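You operate a simulated robot arm through the tools that you are given. There is no shell and no other tool. Be economical: measure what you need, move in short steps, check, and stop when the job is done.

You run a simulated robot arm. Do the job below in one go: nothing can be reset, and whatever is moved stays where it is left.

TASK
Take the blue bearing and leave it on top of the small white pulley.

The check looks at the end state, three seconds after you hand in, the way a careful person would. Anything else that was tipped, shoved, dropped, spilled or broken makes it a failure.

THE ROBOT
A 7-joint arm with a two-finger parallel gripper, fixed in place. Base frame: the origin is at the foot of the arm, x ahead of it, y to its left, z up. Lengths are in m, angles in degrees, forces in N, time in s.
With the tool pointing down near the work surface it reaches from about 0.22 to 0.58 m from the base axis. Its first joint turns from -66.0 to 66.0 degrees. Payload 2.5 kg.
The tool frame sits at the grasp point between the pads (the TCP): z along the fingers, y along the line on which they close. The tips reach 0.023 m beyond it. The gripper opens to 0.094 m. The fingers are 0.038 m wide and 0.01 m thick; the gripper's body (0.054 by 0.096 m) begins 0.039 m behind the TCP.
Orientation is that of the tool frame in the base frame, as [roll, pitch, yaw] about the fixed x, y, z axes, in that order (R = Rz(yaw) Ry(pitch) Rx(roll)). With the fingers straight down and closing along the base's y, the tool's x points along the base's -x, its y along +y and its z along -z.

THE INTERFACE
- The arm moves only by the tool servo_tool. Its argument "increments" is text: rows parted by semicolons, each of 6 numbers parted by spaces: the shift along the base's x, y, z in m, then the turn, a rotation vector about the base's x, y, z in degrees. In form: x y z ax ay az; .... A call has 1 to 12 rows; each row shifts and turns the commanded pose from where the row before left it. "grip" is the finger opening in m, from 0 to 0.094, set as the call begins (left out, the last holds). Rows are played at 5 a second. More than 0.05 m and 8.6 degrees between two rows, or a gripper value outside its range, and nothing of the call is played. A pose out of reach is approached as far as the arm can. The call stops where the force on the tool passes 40 N (or 10 N more than at its start, if that is more) or the arm is blocked; 0.2 s more then pass. Each finger travels about 0.108 m/s and halts on what it meets, pressing with about 38 N; the grip force reading is that of the motor and also rises with nothing between the fingers. The clock runs only during rows and for 0.2 s after the last one: add rows that do not move to give the fingers time. It gives the time, the measured TCP pose, the force on the tool (base axes), the opening and the grip force at its end, in the units of the frame above (readings bear some noise), and new pictures: "show" is both (left out), scene, wrist or none.
- Cameras (640 x 400 px; columns grow to the right, rows downward): "scene" is fixed at [0.1064, -0.413, 0.5424]; the picture's right is [0.91, -0.42, 0.00], its down [-0.29, -0.63, -0.72] and it looks along [0.30, 0.65, -0.70] (base axes); focal length 253 px, centre (320, 200). "wrist" rides on the gripper at [-0.039, 0, -0.044] in the tool frame; the picture's right is [0.00, -1.00, 0.00], its down [0.97, 0.00, -0.24] and it looks along [0.24, 0.00, 0.97] (tool axes); focal length 218 px, centre (320, 200). There is no depth. A picture from a camera that has moved, and an enlarged one, comes with that camera's place and axes in the base frame and with its lens. The place of the scene camera against the robot may be out by one fixed shift of up to 0.018 m in any direction.
- enlarge(camera, box): a new picture of the part [left, top, right, bottom] of that camera's present view, enlarged. The clock stands still meanwhile.
- sign_off(): hands the job in; it is judged then, once.

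Work in short steps. Places have to be worked out from the pictures, the camera data and where the tool is seen: move nearer, look again, correct. Check each grasp and each placing, and mend what went wrong. You have 90 turns and 150 pictures in all, those below and enlarged ones among them. Open the gripper and draw the arm clear of the work before you hand the job in, unless the task says otherwise; then end with one line.

The tools are called after "Request:" by a JSON object that holds its "method" and its "body". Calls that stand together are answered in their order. servo_tool: Moves the arm, as the interface text tells. Its arguments: {"type":"object","properties":{"increments":{"type":"string"},"grip":{"type":"number"},"show":{"type":"string","enum":["both","scene","wrist","none"]}},"required":["increments"]} The other tools are called the same way: enlarge (camera, box) takes an enlarged picture of a part of a camera's view; sign_off () hands the job in.

At the start:

```text
clock: 0.0
ee_pos: [0.3391, 0.0019, 0.3147]
tool_rot: [-180.0, 0.1, -180.0]
force: [0.4, 0.1, -0.6]
opening: 0.0938
gripper_force: 0.0
```

scene: 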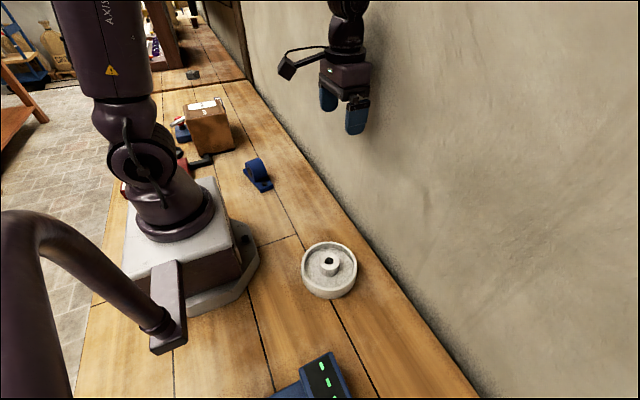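
wrist: 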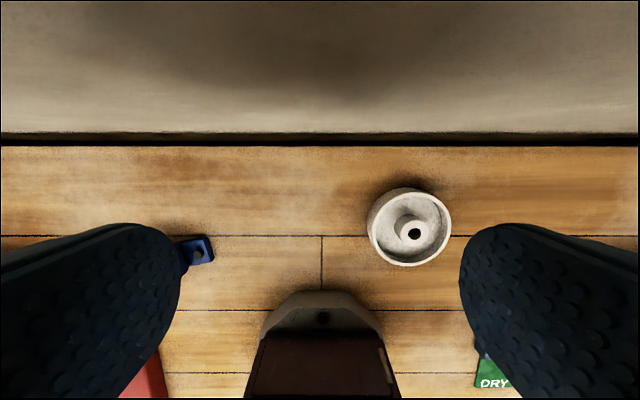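

The blue item at scene (258,175) looks like a pillow-block bearing, and the white pulley is near (330,270). I'll enlarge both for detail.

Request:
{"method": "enlarge", "body": {"camera": "scene", "box": [160, 90, 320, 210]}}

Request:
{"method": "enlarge", "body": {"camera": "scene", "box": [240, 220, 400, 320]}}

```text
3.33 times, centred on (240, 150) of scene
camera zoom: at [0.1064, -0.413, 0.5424], right [0.91, -0.42, 0.0], down [-0.29, -0.63, -0.72], along [0.3, 0.65, -0.7], focal length 842 px, centre (587, 367)
```

zoom: 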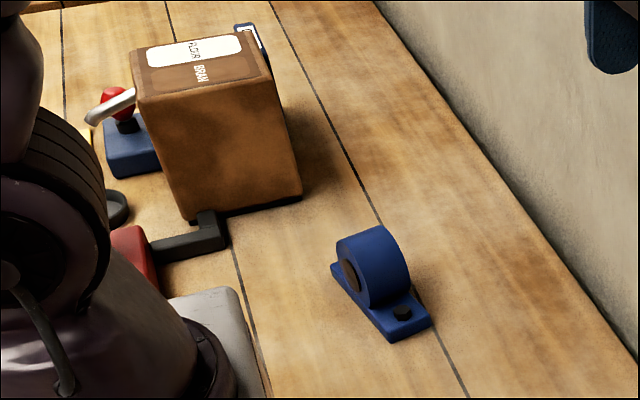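

```text
4.00 times, centred on (320, 270) of scene
camera zoom: at [0.1064, -0.413, 0.5424], right [0.91, -0.42, 0.0], down [-0.29, -0.63, -0.72], along [0.3, 0.65, -0.7], focal length 1010 px, centre (320, -80)
```

zoom: 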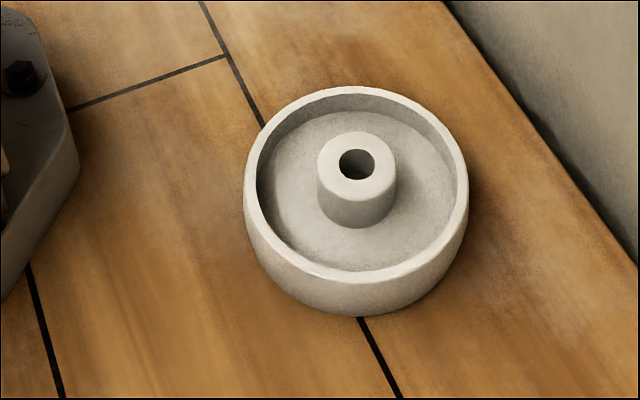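

Estimates: pulley centre is near (0.24,-0.15) and the bearing near (0.19,0.25), with its long axis roughly along y. I'll move high over the bearing for a closer look.

Request:
{"method": "servo_tool", "body": {"increments": "-0.025 0.045 0 0 0 8; -0.025 0.04 0 0 0 8; -0.025 0.04 0 0 0 8; -0.025 0.04 0 0 0 8; -0.02 0.04 0 0 0 8; -0.02 0.03 -0.02 0 0 8; 0 0 0 0 0 0"}}

```text
refused: row 1 steps farther than a row can; nothing moved
```

A step was too long, so I'll use smaller ones.

Request:
{"method": "servo_tool", "body": {"increments": "-0.02 0.035 0 0 0 8; -0.02 0.035 0 0 0 8; -0.02 0.035 0 0 0 8; -0.02 0.035 0 0 0 8; -0.02 0.035 0 0 0 8; -0.02 0.03 -0.02 0 0 8; -0.02 0.03 0 0 0 4; 0 0 0 0 0 0"}}

```text
clock: 1.8
ee_pos: [0.1968, 0.2383, 0.297]
tool_rot: [-180.0, 0.0, -127.8]
force: [0.1, -0.2, 0.9]
opening: 0.0939
gripper_force: 0.1
camera wrist: at [0.223, 0.2688, 0.341], right [0.79, -0.61, 0.0], down [-0.6, -0.77, 0.24], along [-0.15, -0.19, -0.97], focal length 218 px, centre (320, 200)
```

scene: 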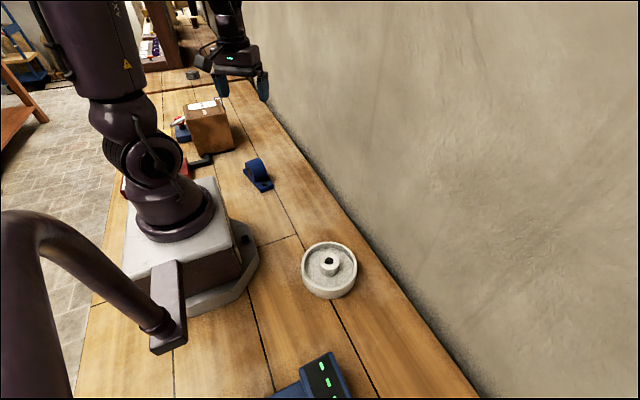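
wrist: 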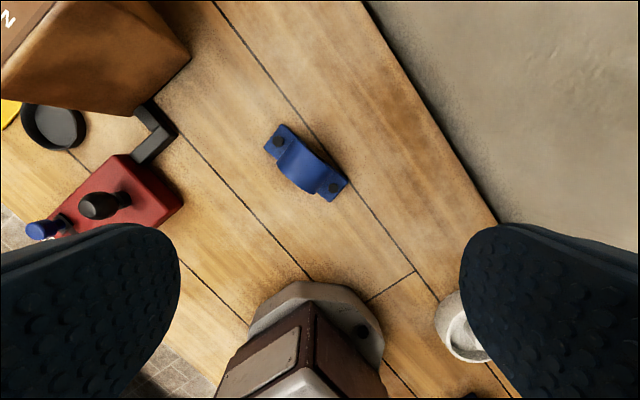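

The bolts locate the bearing's centre at about (0.188, 0.260), with its long axis 10.5° off y. I'll turn 48° so the fingers close across its width, and descend part way.

Request:
{"method": "servo_tool", "body": {"increments": "-0.002 0.004 -0.02 0 0 8; -0.002 0.004 -0.02 0 0 8; -0.002 0.004 -0.02 0 0 8; -0.001 0.004 -0.02 0 0 8; -0.001 0.003 -0.02 0 0 8; -0.001 0.003 -0.01 0 0 8.3; 0 0 0 0 0 0"}}

```text
clock: 3.4
ee_pos: [0.191, 0.2603, 0.1851]
tool_rot: [-180.0, 0.1, -79.4]
force: [0.8, 0.1, 0.3]
opening: 0.0937
gripper_force: 0.0
camera wrist: at [0.1847, 0.2972, 0.2299], right [0.98, 0.18, 0.0], down [0.18, -0.95, 0.24], along [0.04, -0.24, -0.97], focal length 218 px, centre (320, 200)
```

scene: 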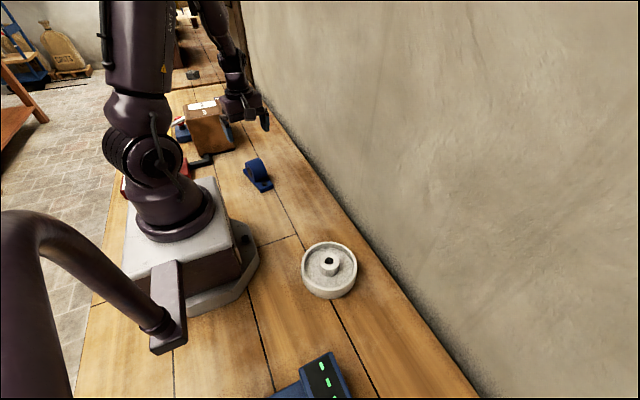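
wrist: 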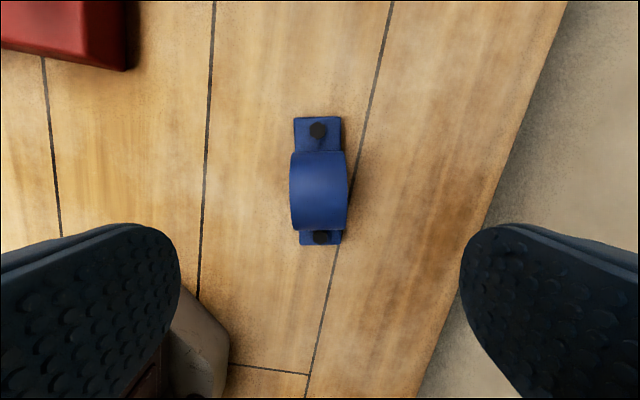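

The bearing is centred at (0.190, 0.257) and the fingers line up across it. I'll descend to just above the grasp height.

Request:
{"method": "servo_tool", "body": {"increments": "0 -0.001 -0.03 0 0 0; 0 -0.001 -0.03 0 0 0; 0 -0.001 -0.02 0 0 0; 0 0 0 0 0 0"}}

```text
clock: 4.4
ee_pos: [0.1911, 0.2553, 0.1074]
tool_rot: [-180.0, 0.0, -79.6]
force: [-0.1, -0.8, 0.2]
opening: 0.0941
gripper_force: 0.1
camera wrist: at [0.1856, 0.2932, 0.15], right [0.98, 0.18, 0.0], down [0.17, -0.96, 0.24], along [0.04, -0.24, -0.97], focal length 218 px, centre (320, 200)
```

scene: 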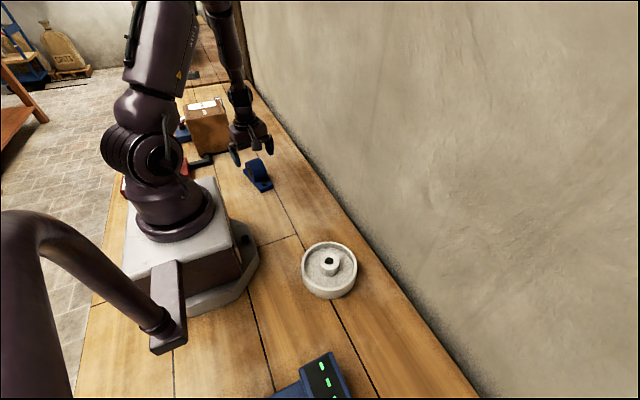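
wrist: 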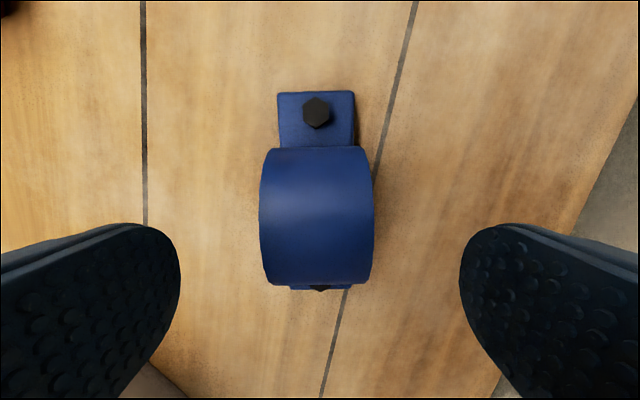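

Housing top is at about z=0.067 and it is well centred. I'll go down to z≈0.045, where the body still clears the top.

Request:
{"method": "servo_tool", "body": {"increments": "-0.001 0.001 -0.03 0 0 0; 0 0 -0.02 0 0 0; 0 0 -0.012 0 0 0; 0 0 0 0 0 0"}}

```text
clock: 5.4
ee_pos: [0.19, 0.2576, 0.0435]
tool_rot: [-180.0, 0.0, -79.7]
force: [0.0, -0.1, -0.1]
opening: 0.0941
gripper_force: 0.1
camera wrist: at [0.1834, 0.2957, 0.0879], right [0.98, 0.18, 0.0], down [0.17, -0.95, 0.24], along [0.04, -0.24, -0.97], focal length 218 px, centre (320, 200)
```

scene: 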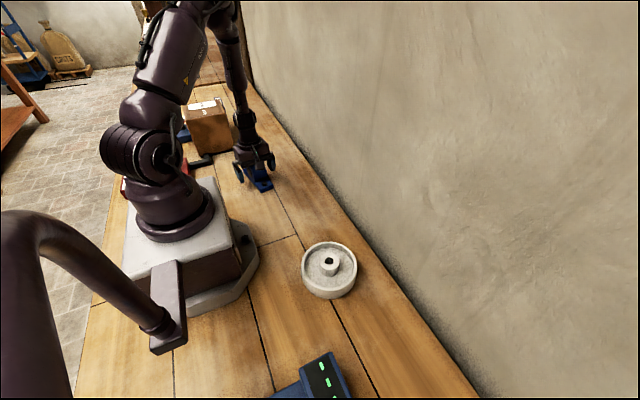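
wrist: 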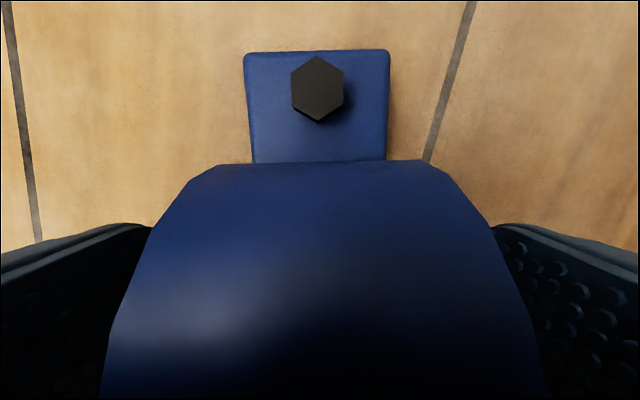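

The fingers straddle the housing with no contact. Closing now.

Request:
{"method": "servo_tool", "body": {"increments": "0 0 0 0 0 0; 0 0 0 0 0 0; 0 0 0 0 0 0; 0 0 0 0 0 0", "grip": 0.02}}

Request:
{"method": "servo_tool", "body": {"increments": "0 0 0.02 0 0 0; 0 0 0.03 0 0 0; 0 0 0.03 0 0 0; 0 0 0.03 0 0 0; 0 0 0 0 0 0"}}

```text
clock: 6.4
ee_pos: [0.1895, 0.2579, 0.0435]
tool_rot: [180.0, 0.1, -79.7]
force: [1.3, 0.7, -0.5]
opening: 0.0419
gripper_force: 38.7
camera wrist: at [0.1835, 0.2957, 0.0882], right [0.98, 0.18, 0.0], down [0.17, -0.95, 0.24], along [0.04, -0.24, -0.97], focal length 218 px, centre (320, 200)
```

scene: 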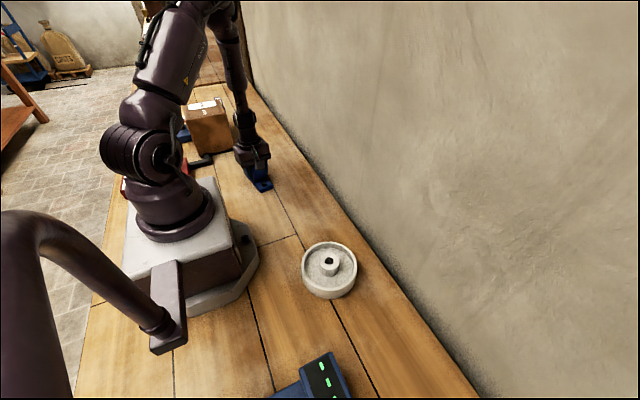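
wrist: 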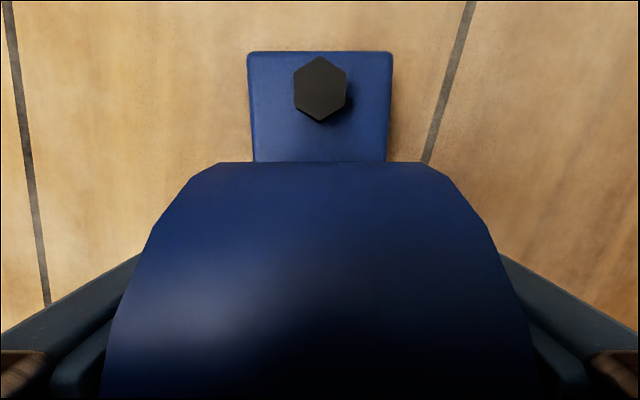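

```text
clock: 7.6
ee_pos: [0.1898, 0.259, 0.1521]
tool_rot: [-180.0, 0.0, -79.6]
force: [0.2, -0.8, -8.3]
opening: 0.0416
gripper_force: 38.0
camera wrist: at [0.1836, 0.2966, 0.1957], right [0.98, 0.18, 0.0], down [0.17, -0.95, 0.24], along [0.04, -0.24, -0.97], focal length 218 px, centre (320, 200)
```

scene: 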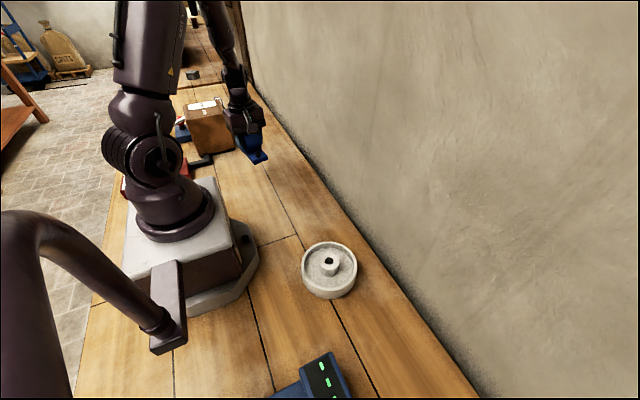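
wrist: 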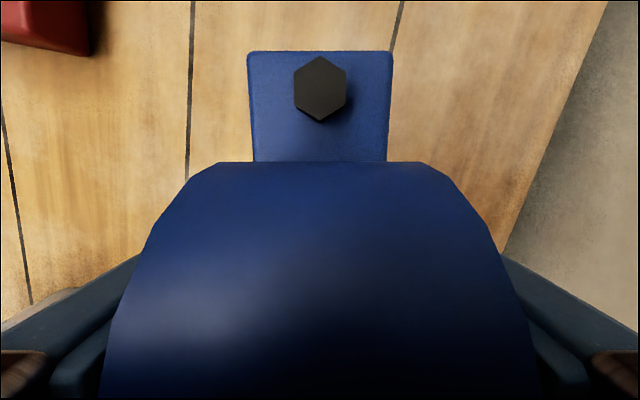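

The bearing is held rigidly, with its underside about 0.0435 below the TCP. I'll carry it round at height to the pulley side, turning the tool so its camera can see the pulley past the load.

Request:
{"method": "servo_tool", "body": {"increments": "0 0 0.04 0 0 0; 0.03 -0.03 0.025 0 0 0; 0.03 -0.035 0.015 0 0 0; 0.025 -0.04 0.01 0 0 -7; 0.02 -0.044 0 0 0 -7; 0.01 -0.047 0 0 0 -7; 0.005 -0.048 0 0 0 -7; 0 -0.048 0 0 0 -7; -0.005 -0.048 0 0 0 -7; -0.02 -0.044 0 0 0 0; -0.035 -0.033 0 0 0 0; 0 0 0 0 0 0"}}

```text
clock: 10.2
ee_pos: [0.2479, -0.1581, 0.2423]
tool_rot: [-179.9, 0.1, -121.7]
force: [0.6, 0.6, -8.7]
opening: 0.0419
gripper_force: 38.3
camera wrist: at [0.2693, -0.1259, 0.2864], right [0.85, -0.52, 0.0], down [-0.51, -0.83, 0.24], along [-0.13, -0.2, -0.97], focal length 218 px, centre (320, 200)
```

scene: 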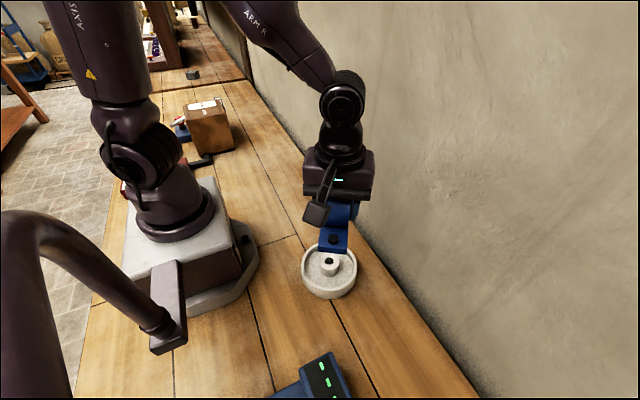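
wrist: 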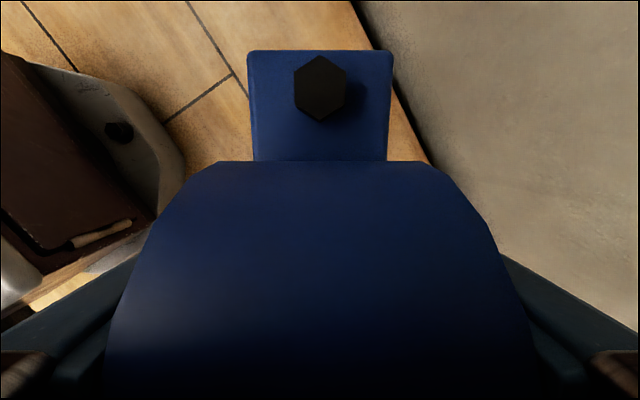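

The load hides the pulley, so I'll back the tool away to bring the pulley above and left of the plate end in the wrist view.

Request:
{"method": "servo_tool", "body": {"increments": "-0.0135 -0.035 0 0 0 0; -0.0135 -0.035 0 0 0 0; -0.0135 -0.035 0 0 0 0; -0.0135 -0.035 0 0 0 0; 0 0 0 0 0 0"}}

```text
clock: 11.4
ee_pos: [0.1941, -0.2969, 0.2418]
tool_rot: [180.0, 0.0, -121.6]
force: [-0.3, 0.4, -10.1]
opening: 0.0417
gripper_force: 38.1
camera wrist: at [0.2148, -0.2656, 0.2873], right [0.85, -0.52, 0.0], down [-0.51, -0.83, 0.24], along [-0.13, -0.2, -0.97], focal length 218 px, centre (320, 200)
```

scene: 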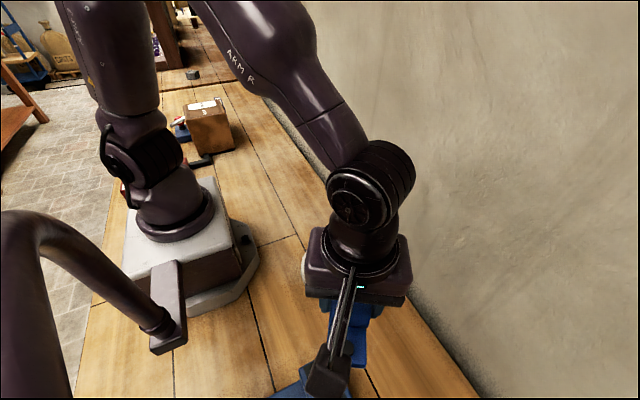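
wrist: 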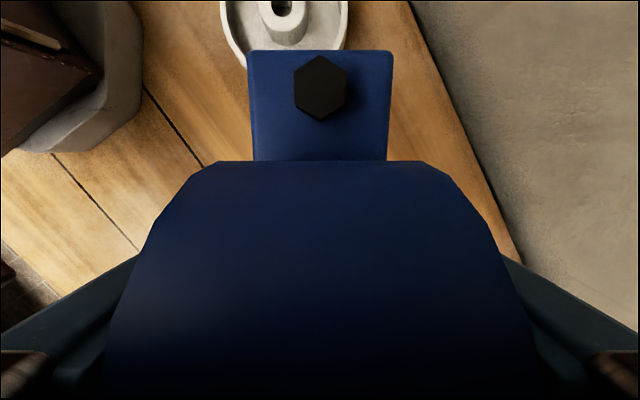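

Triangulating the hub hole across three views gives a pulley centre near (0.250,-0.140) and a hub top at z≈0.05. I'll shift sideways for a clearer view to confirm this.

Request:
{"method": "servo_tool", "body": {"increments": "0.025 0.003 0 0 0 0; 0.03 -0.003 0 0 0 0; 0.015 0.01 0 0 0 0; 0 0 0 0 0 0"}}

Request:
{"method": "enlarge", "body": {"camera": "wrist", "box": [80, 0, 320, 150]}}

```text
clock: 12.4
ee_pos: [0.2667, -0.2874, 0.2437]
tool_rot: [-180.0, 0.0, -121.7]
force: [-0.6, 0.5, -8.7]
opening: 0.0419
gripper_force: 38.0
camera wrist: at [0.2875, -0.2559, 0.2871], right [0.85, -0.53, 0.0], down [-0.51, -0.83, 0.24], along [-0.13, -0.2, -0.97], focal length 218 px, centre (320, 200)
```

scene: 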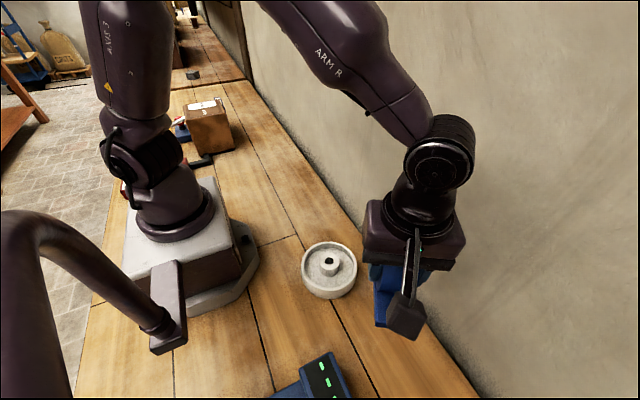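
wrist: 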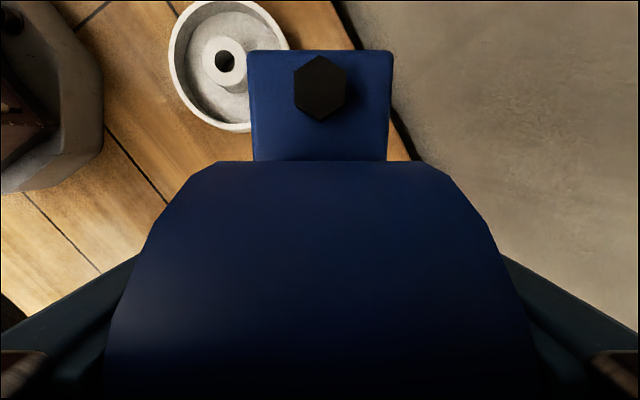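

```text
2.67 times, centred on (200, 75) of wrist
camera zoom: at [0.2875, -0.2559, 0.2871], right [0.85, -0.53, 0.0], down [-0.51, -0.83, 0.24], along [-0.13, -0.2, -0.97], focal length 582 px, centre (640, 533)
```

zoom: 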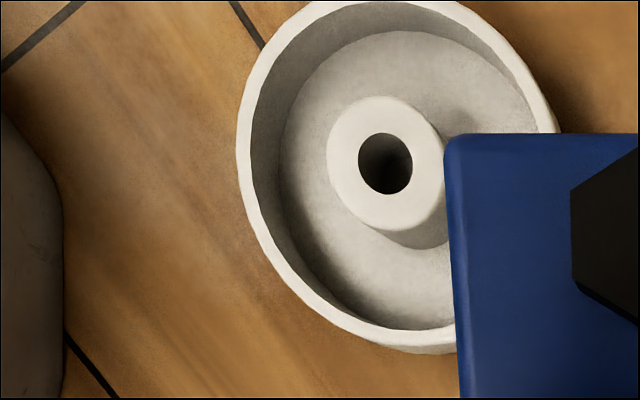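

The refined hub centre is (0.250,-0.139), and the hub stands slightly above the rim. I'll move over it and descend to TCP z≈0.13, which leaves about 3.5 cm of gap.

Request:
{"method": "servo_tool", "body": {"increments": "-0.005 0.049 0 0 0 0; -0.006 0.049 0 0 0 0; -0.0057 0.0495 0 0 0 0; 0 0.0009 -0.04 0 0 0; 0 0 -0.04 0 0 0; 0 0 -0.032 0 0 0; 0 0 0 0 0 0", "show": "scene"}}

Request:
{"method": "enlarge", "body": {"camera": "scene", "box": [240, 180, 400, 320]}}

```text
clock: 14.0
ee_pos: [0.2482, -0.1403, 0.1287]
tool_rot: [-180.0, 0.0, -121.7]
force: [0.3, -0.7, -9.8]
opening: 0.0417
gripper_force: 38.1
```

scene: 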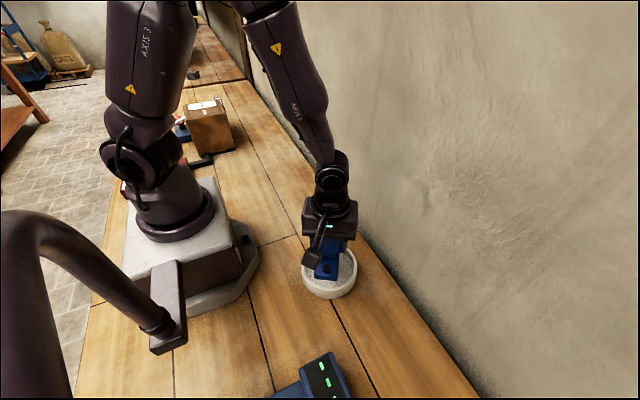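

```text
2.86 times, centred on (320, 250) of scene
camera zoom: at [0.1064, -0.413, 0.5424], right [0.91, -0.42, 0.0], down [-0.29, -0.63, -0.72], along [0.3, 0.65, -0.7], focal length 722 px, centre (320, 57)
```

zoom: 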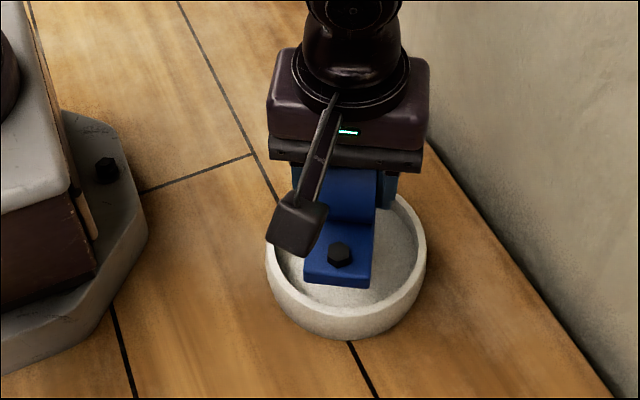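

It is lined up over the pulley. I'll correct by about 2 mm and lower to just above the expected contact.

Request:
{"method": "servo_tool", "body": {"increments": "0.0018 0.0013 -0.015 0 0 0; 0 0 -0.01 0 0 0; 0 0 -0.003 0 0 0; 0 0 0 0 0 0", "show": "scene"}}

Request:
{"method": "enlarge", "body": {"camera": "scene", "box": [270, 210, 390, 310]}}

```text
clock: 15.0
ee_pos: [0.2506, -0.1394, 0.1014]
tool_rot: [180.0, 0.0, -121.6]
force: [0.2, -0.1, -9.0]
opening: 0.0419
gripper_force: 37.9
```

scene: 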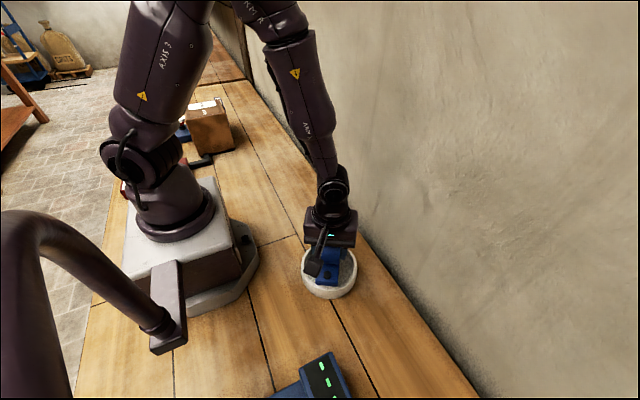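

```text
4.00 times, centred on (330, 260) of scene
camera zoom: at [0.1064, -0.413, 0.5424], right [0.91, -0.42, 0.0], down [-0.29, -0.63, -0.72], along [0.3, 0.65, -0.7], focal length 1010 px, centre (280, -40)
```

zoom: 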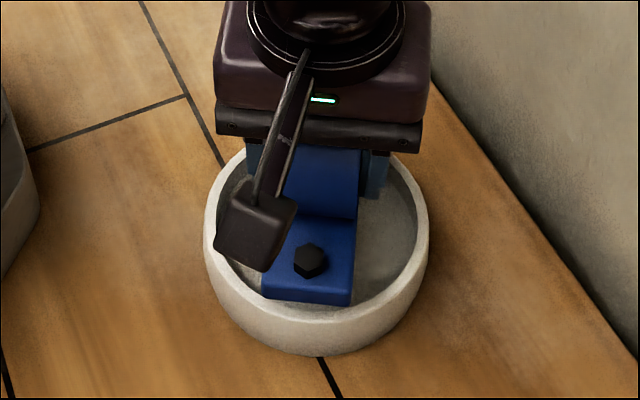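

It looks centred with a few mm to go. I'll lower in 2 mm steps and watch for contact force.

Request:
{"method": "servo_tool", "body": {"increments": "0 0 -0.002 0 0 0; 0 0 -0.002 0 0 0; 0 0 -0.002 0 0 0; 0 0 0 0 0 0", "show": "none"}}

Request:
{"method": "servo_tool", "body": {"increments": "0 0 -0.002 0 0 0; 0 0 0 0 0 0", "show": "none"}}

```text
clock: 16.0
ee_pos: [0.2504, -0.1395, 0.0962]
tool_rot: [179.9, -0.1, -121.7]
force: [-1.0, -0.9, -9.5]
opening: 0.042
gripper_force: 38.0
```

```text
clock: 16.6
ee_pos: [0.2509, -0.1385, 0.0945]
tool_rot: [-179.9, 0.0, -121.7]
force: [-5.4, 3.5, 36.1]
opening: 0.0412
gripper_force: 38.0
```

Contact came at TCP z≈0.0953, so the support is at z≈0.052 as predicted for the hub. I'll ease off slightly and look before releasing.

Request:
{"method": "servo_tool", "body": {"increments": "0 0 0.001 0 0 0; 0 0 0 0 0 0"}}

Request:
{"method": "enlarge", "body": {"camera": "scene", "box": [270, 210, 390, 310]}}

```text
clock: 17.2
ee_pos: [0.2516, -0.1384, 0.0949]
tool_rot: [180.0, 0.1, -121.6]
force: [-0.6, -0.8, 9.2]
opening: 0.0419
gripper_force: 37.6
camera wrist: at [0.2722, -0.1068, 0.139], right [0.85, -0.52, 0.0], down [-0.51, -0.83, 0.24], along [-0.13, -0.2, -0.97], focal length 218 px, centre (320, 200)
```

scene: 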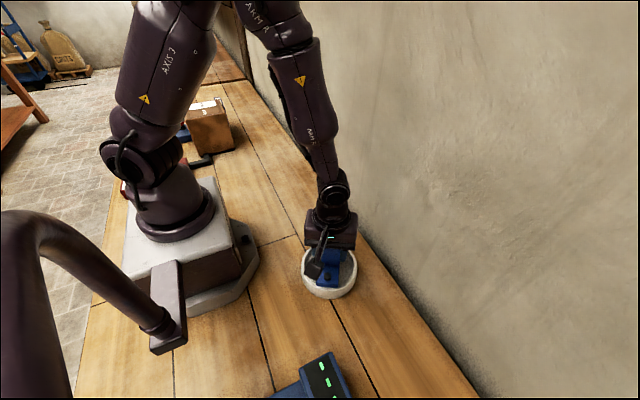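
wrist: 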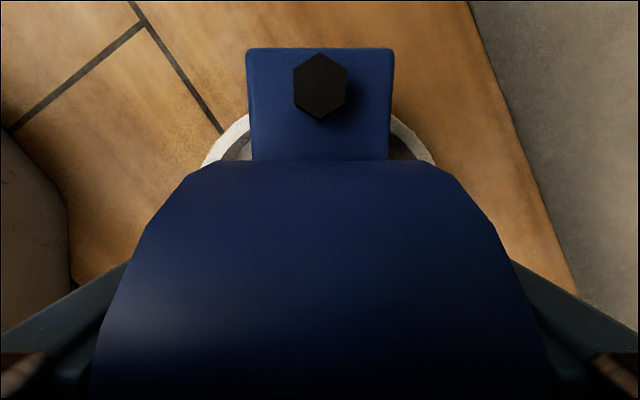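

```text
4.00 times, centred on (330, 260) of scene
camera zoom: at [0.1064, -0.413, 0.5424], right [0.91, -0.42, 0.0], down [-0.29, -0.63, -0.72], along [0.3, 0.65, -0.7], focal length 1010 px, centre (280, -40)
```

zoom: 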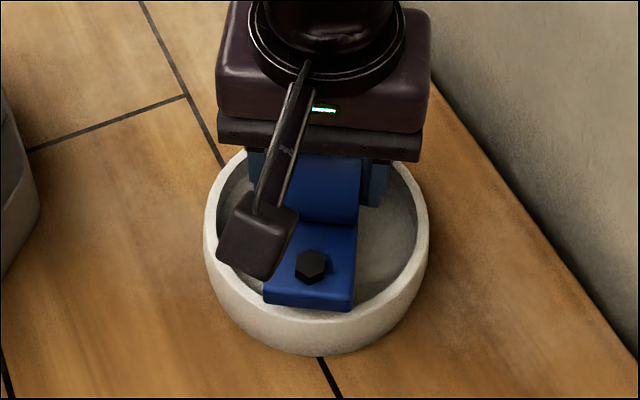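

The bearing sits square on the hub and is centred within about 5 mm. The fingertips are well above the rim, so I'll open the gripper.

Request:
{"method": "servo_tool", "body": {"increments": "0 0 0.0003 0 0 0; 0 0 0 0 0 0; 0 0 0 0 0 0; 0 0 0 0 0 0", "grip": 0.094}}

```text
clock: 18.2
ee_pos: [0.2508, -0.139, 0.0961]
tool_rot: [179.9, 0.1, -121.7]
force: [-0.2, 0.3, -0.9]
opening: 0.0942
gripper_force: 0.0
camera wrist: at [0.272, -0.1067, 0.1398], right [0.85, -0.52, 0.0], down [-0.51, -0.83, 0.24], along [-0.13, -0.2, -0.97], focal length 218 px, centre (320, 200)
```

scene: 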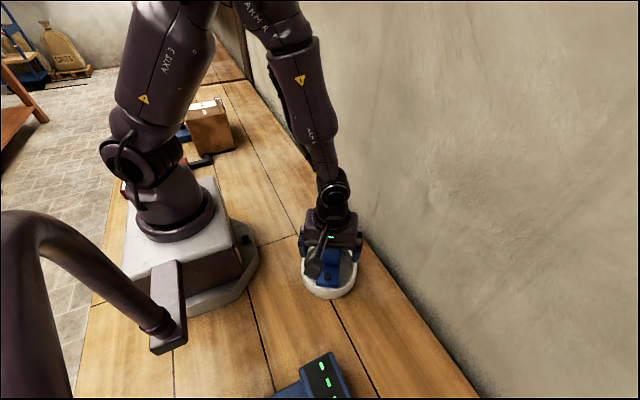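
wrist: 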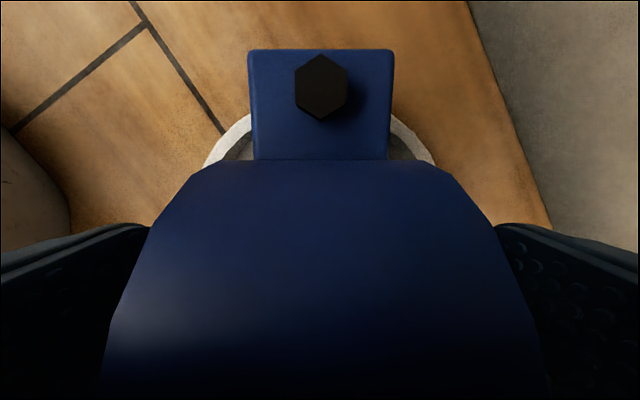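

Released, and the bearing stayed put. I'll lift straight up and check.

Request:
{"method": "servo_tool", "body": {"increments": "0 0 0.03 0 0 0; 0 0 0.04 0 0 0; 0 0 0.04 0 0 0; 0 0 0.04 0 0 0; 0.02 0.04 0 0 0 0; 0.02 0.04 0 0 0 0; 0 0.045 0 0 0 0; 0 0 0 0 0 0"}}

Request:
{"method": "enlarge", "body": {"camera": "scene", "box": [270, 210, 390, 310]}}

```text
clock: 20.0
ee_pos: [0.2889, -0.0129, 0.2439]
tool_rot: [180.0, -0.1, -121.7]
force: [0.3, 0.2, -0.1]
opening: 0.0939
gripper_force: 0.1
camera wrist: at [0.3112, 0.0197, 0.2897], right [0.85, -0.53, 0.0], down [-0.51, -0.83, 0.24], along [-0.13, -0.2, -0.97], focal length 218 px, centre (320, 200)
```

scene: 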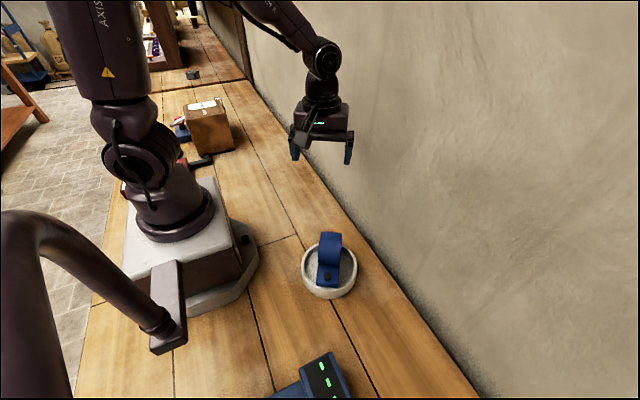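
wrist: 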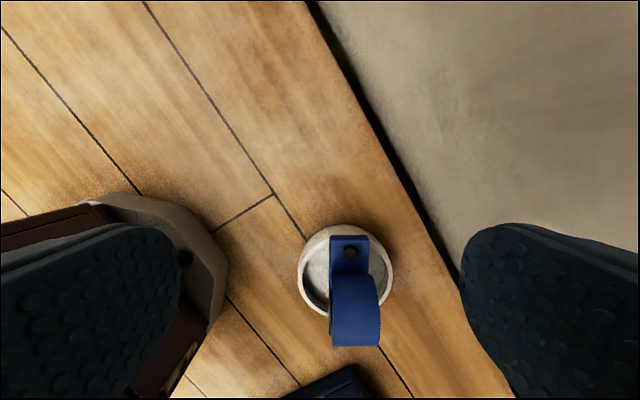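

```text
4.00 times, centred on (330, 260) of scene
camera zoom: at [0.1064, -0.413, 0.5424], right [0.91, -0.42, 0.0], down [-0.29, -0.63, -0.72], along [0.3, 0.65, -0.7], focal length 1010 px, centre (280, -40)
```

zoom: 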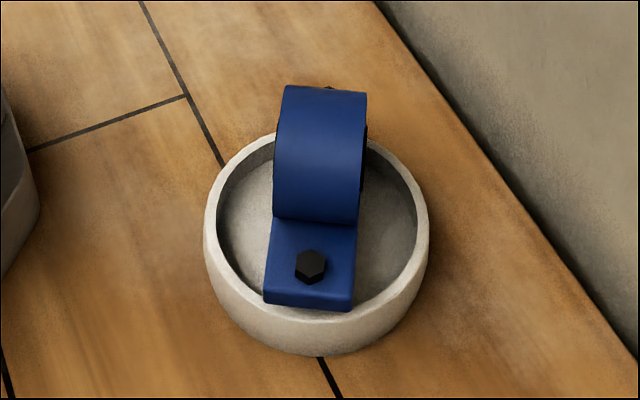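

The bearing rests upright and level on the pulley hub, the pulley hasn't moved, and the arm is clear. Handing in.

Request:
{"method": "sign_off", "body": {}}

```text
The job is handed in.
```

The blue bearing is upright and level on top of the small white pulley, the gripper is open and clear, and I saw nothing else disturbed.
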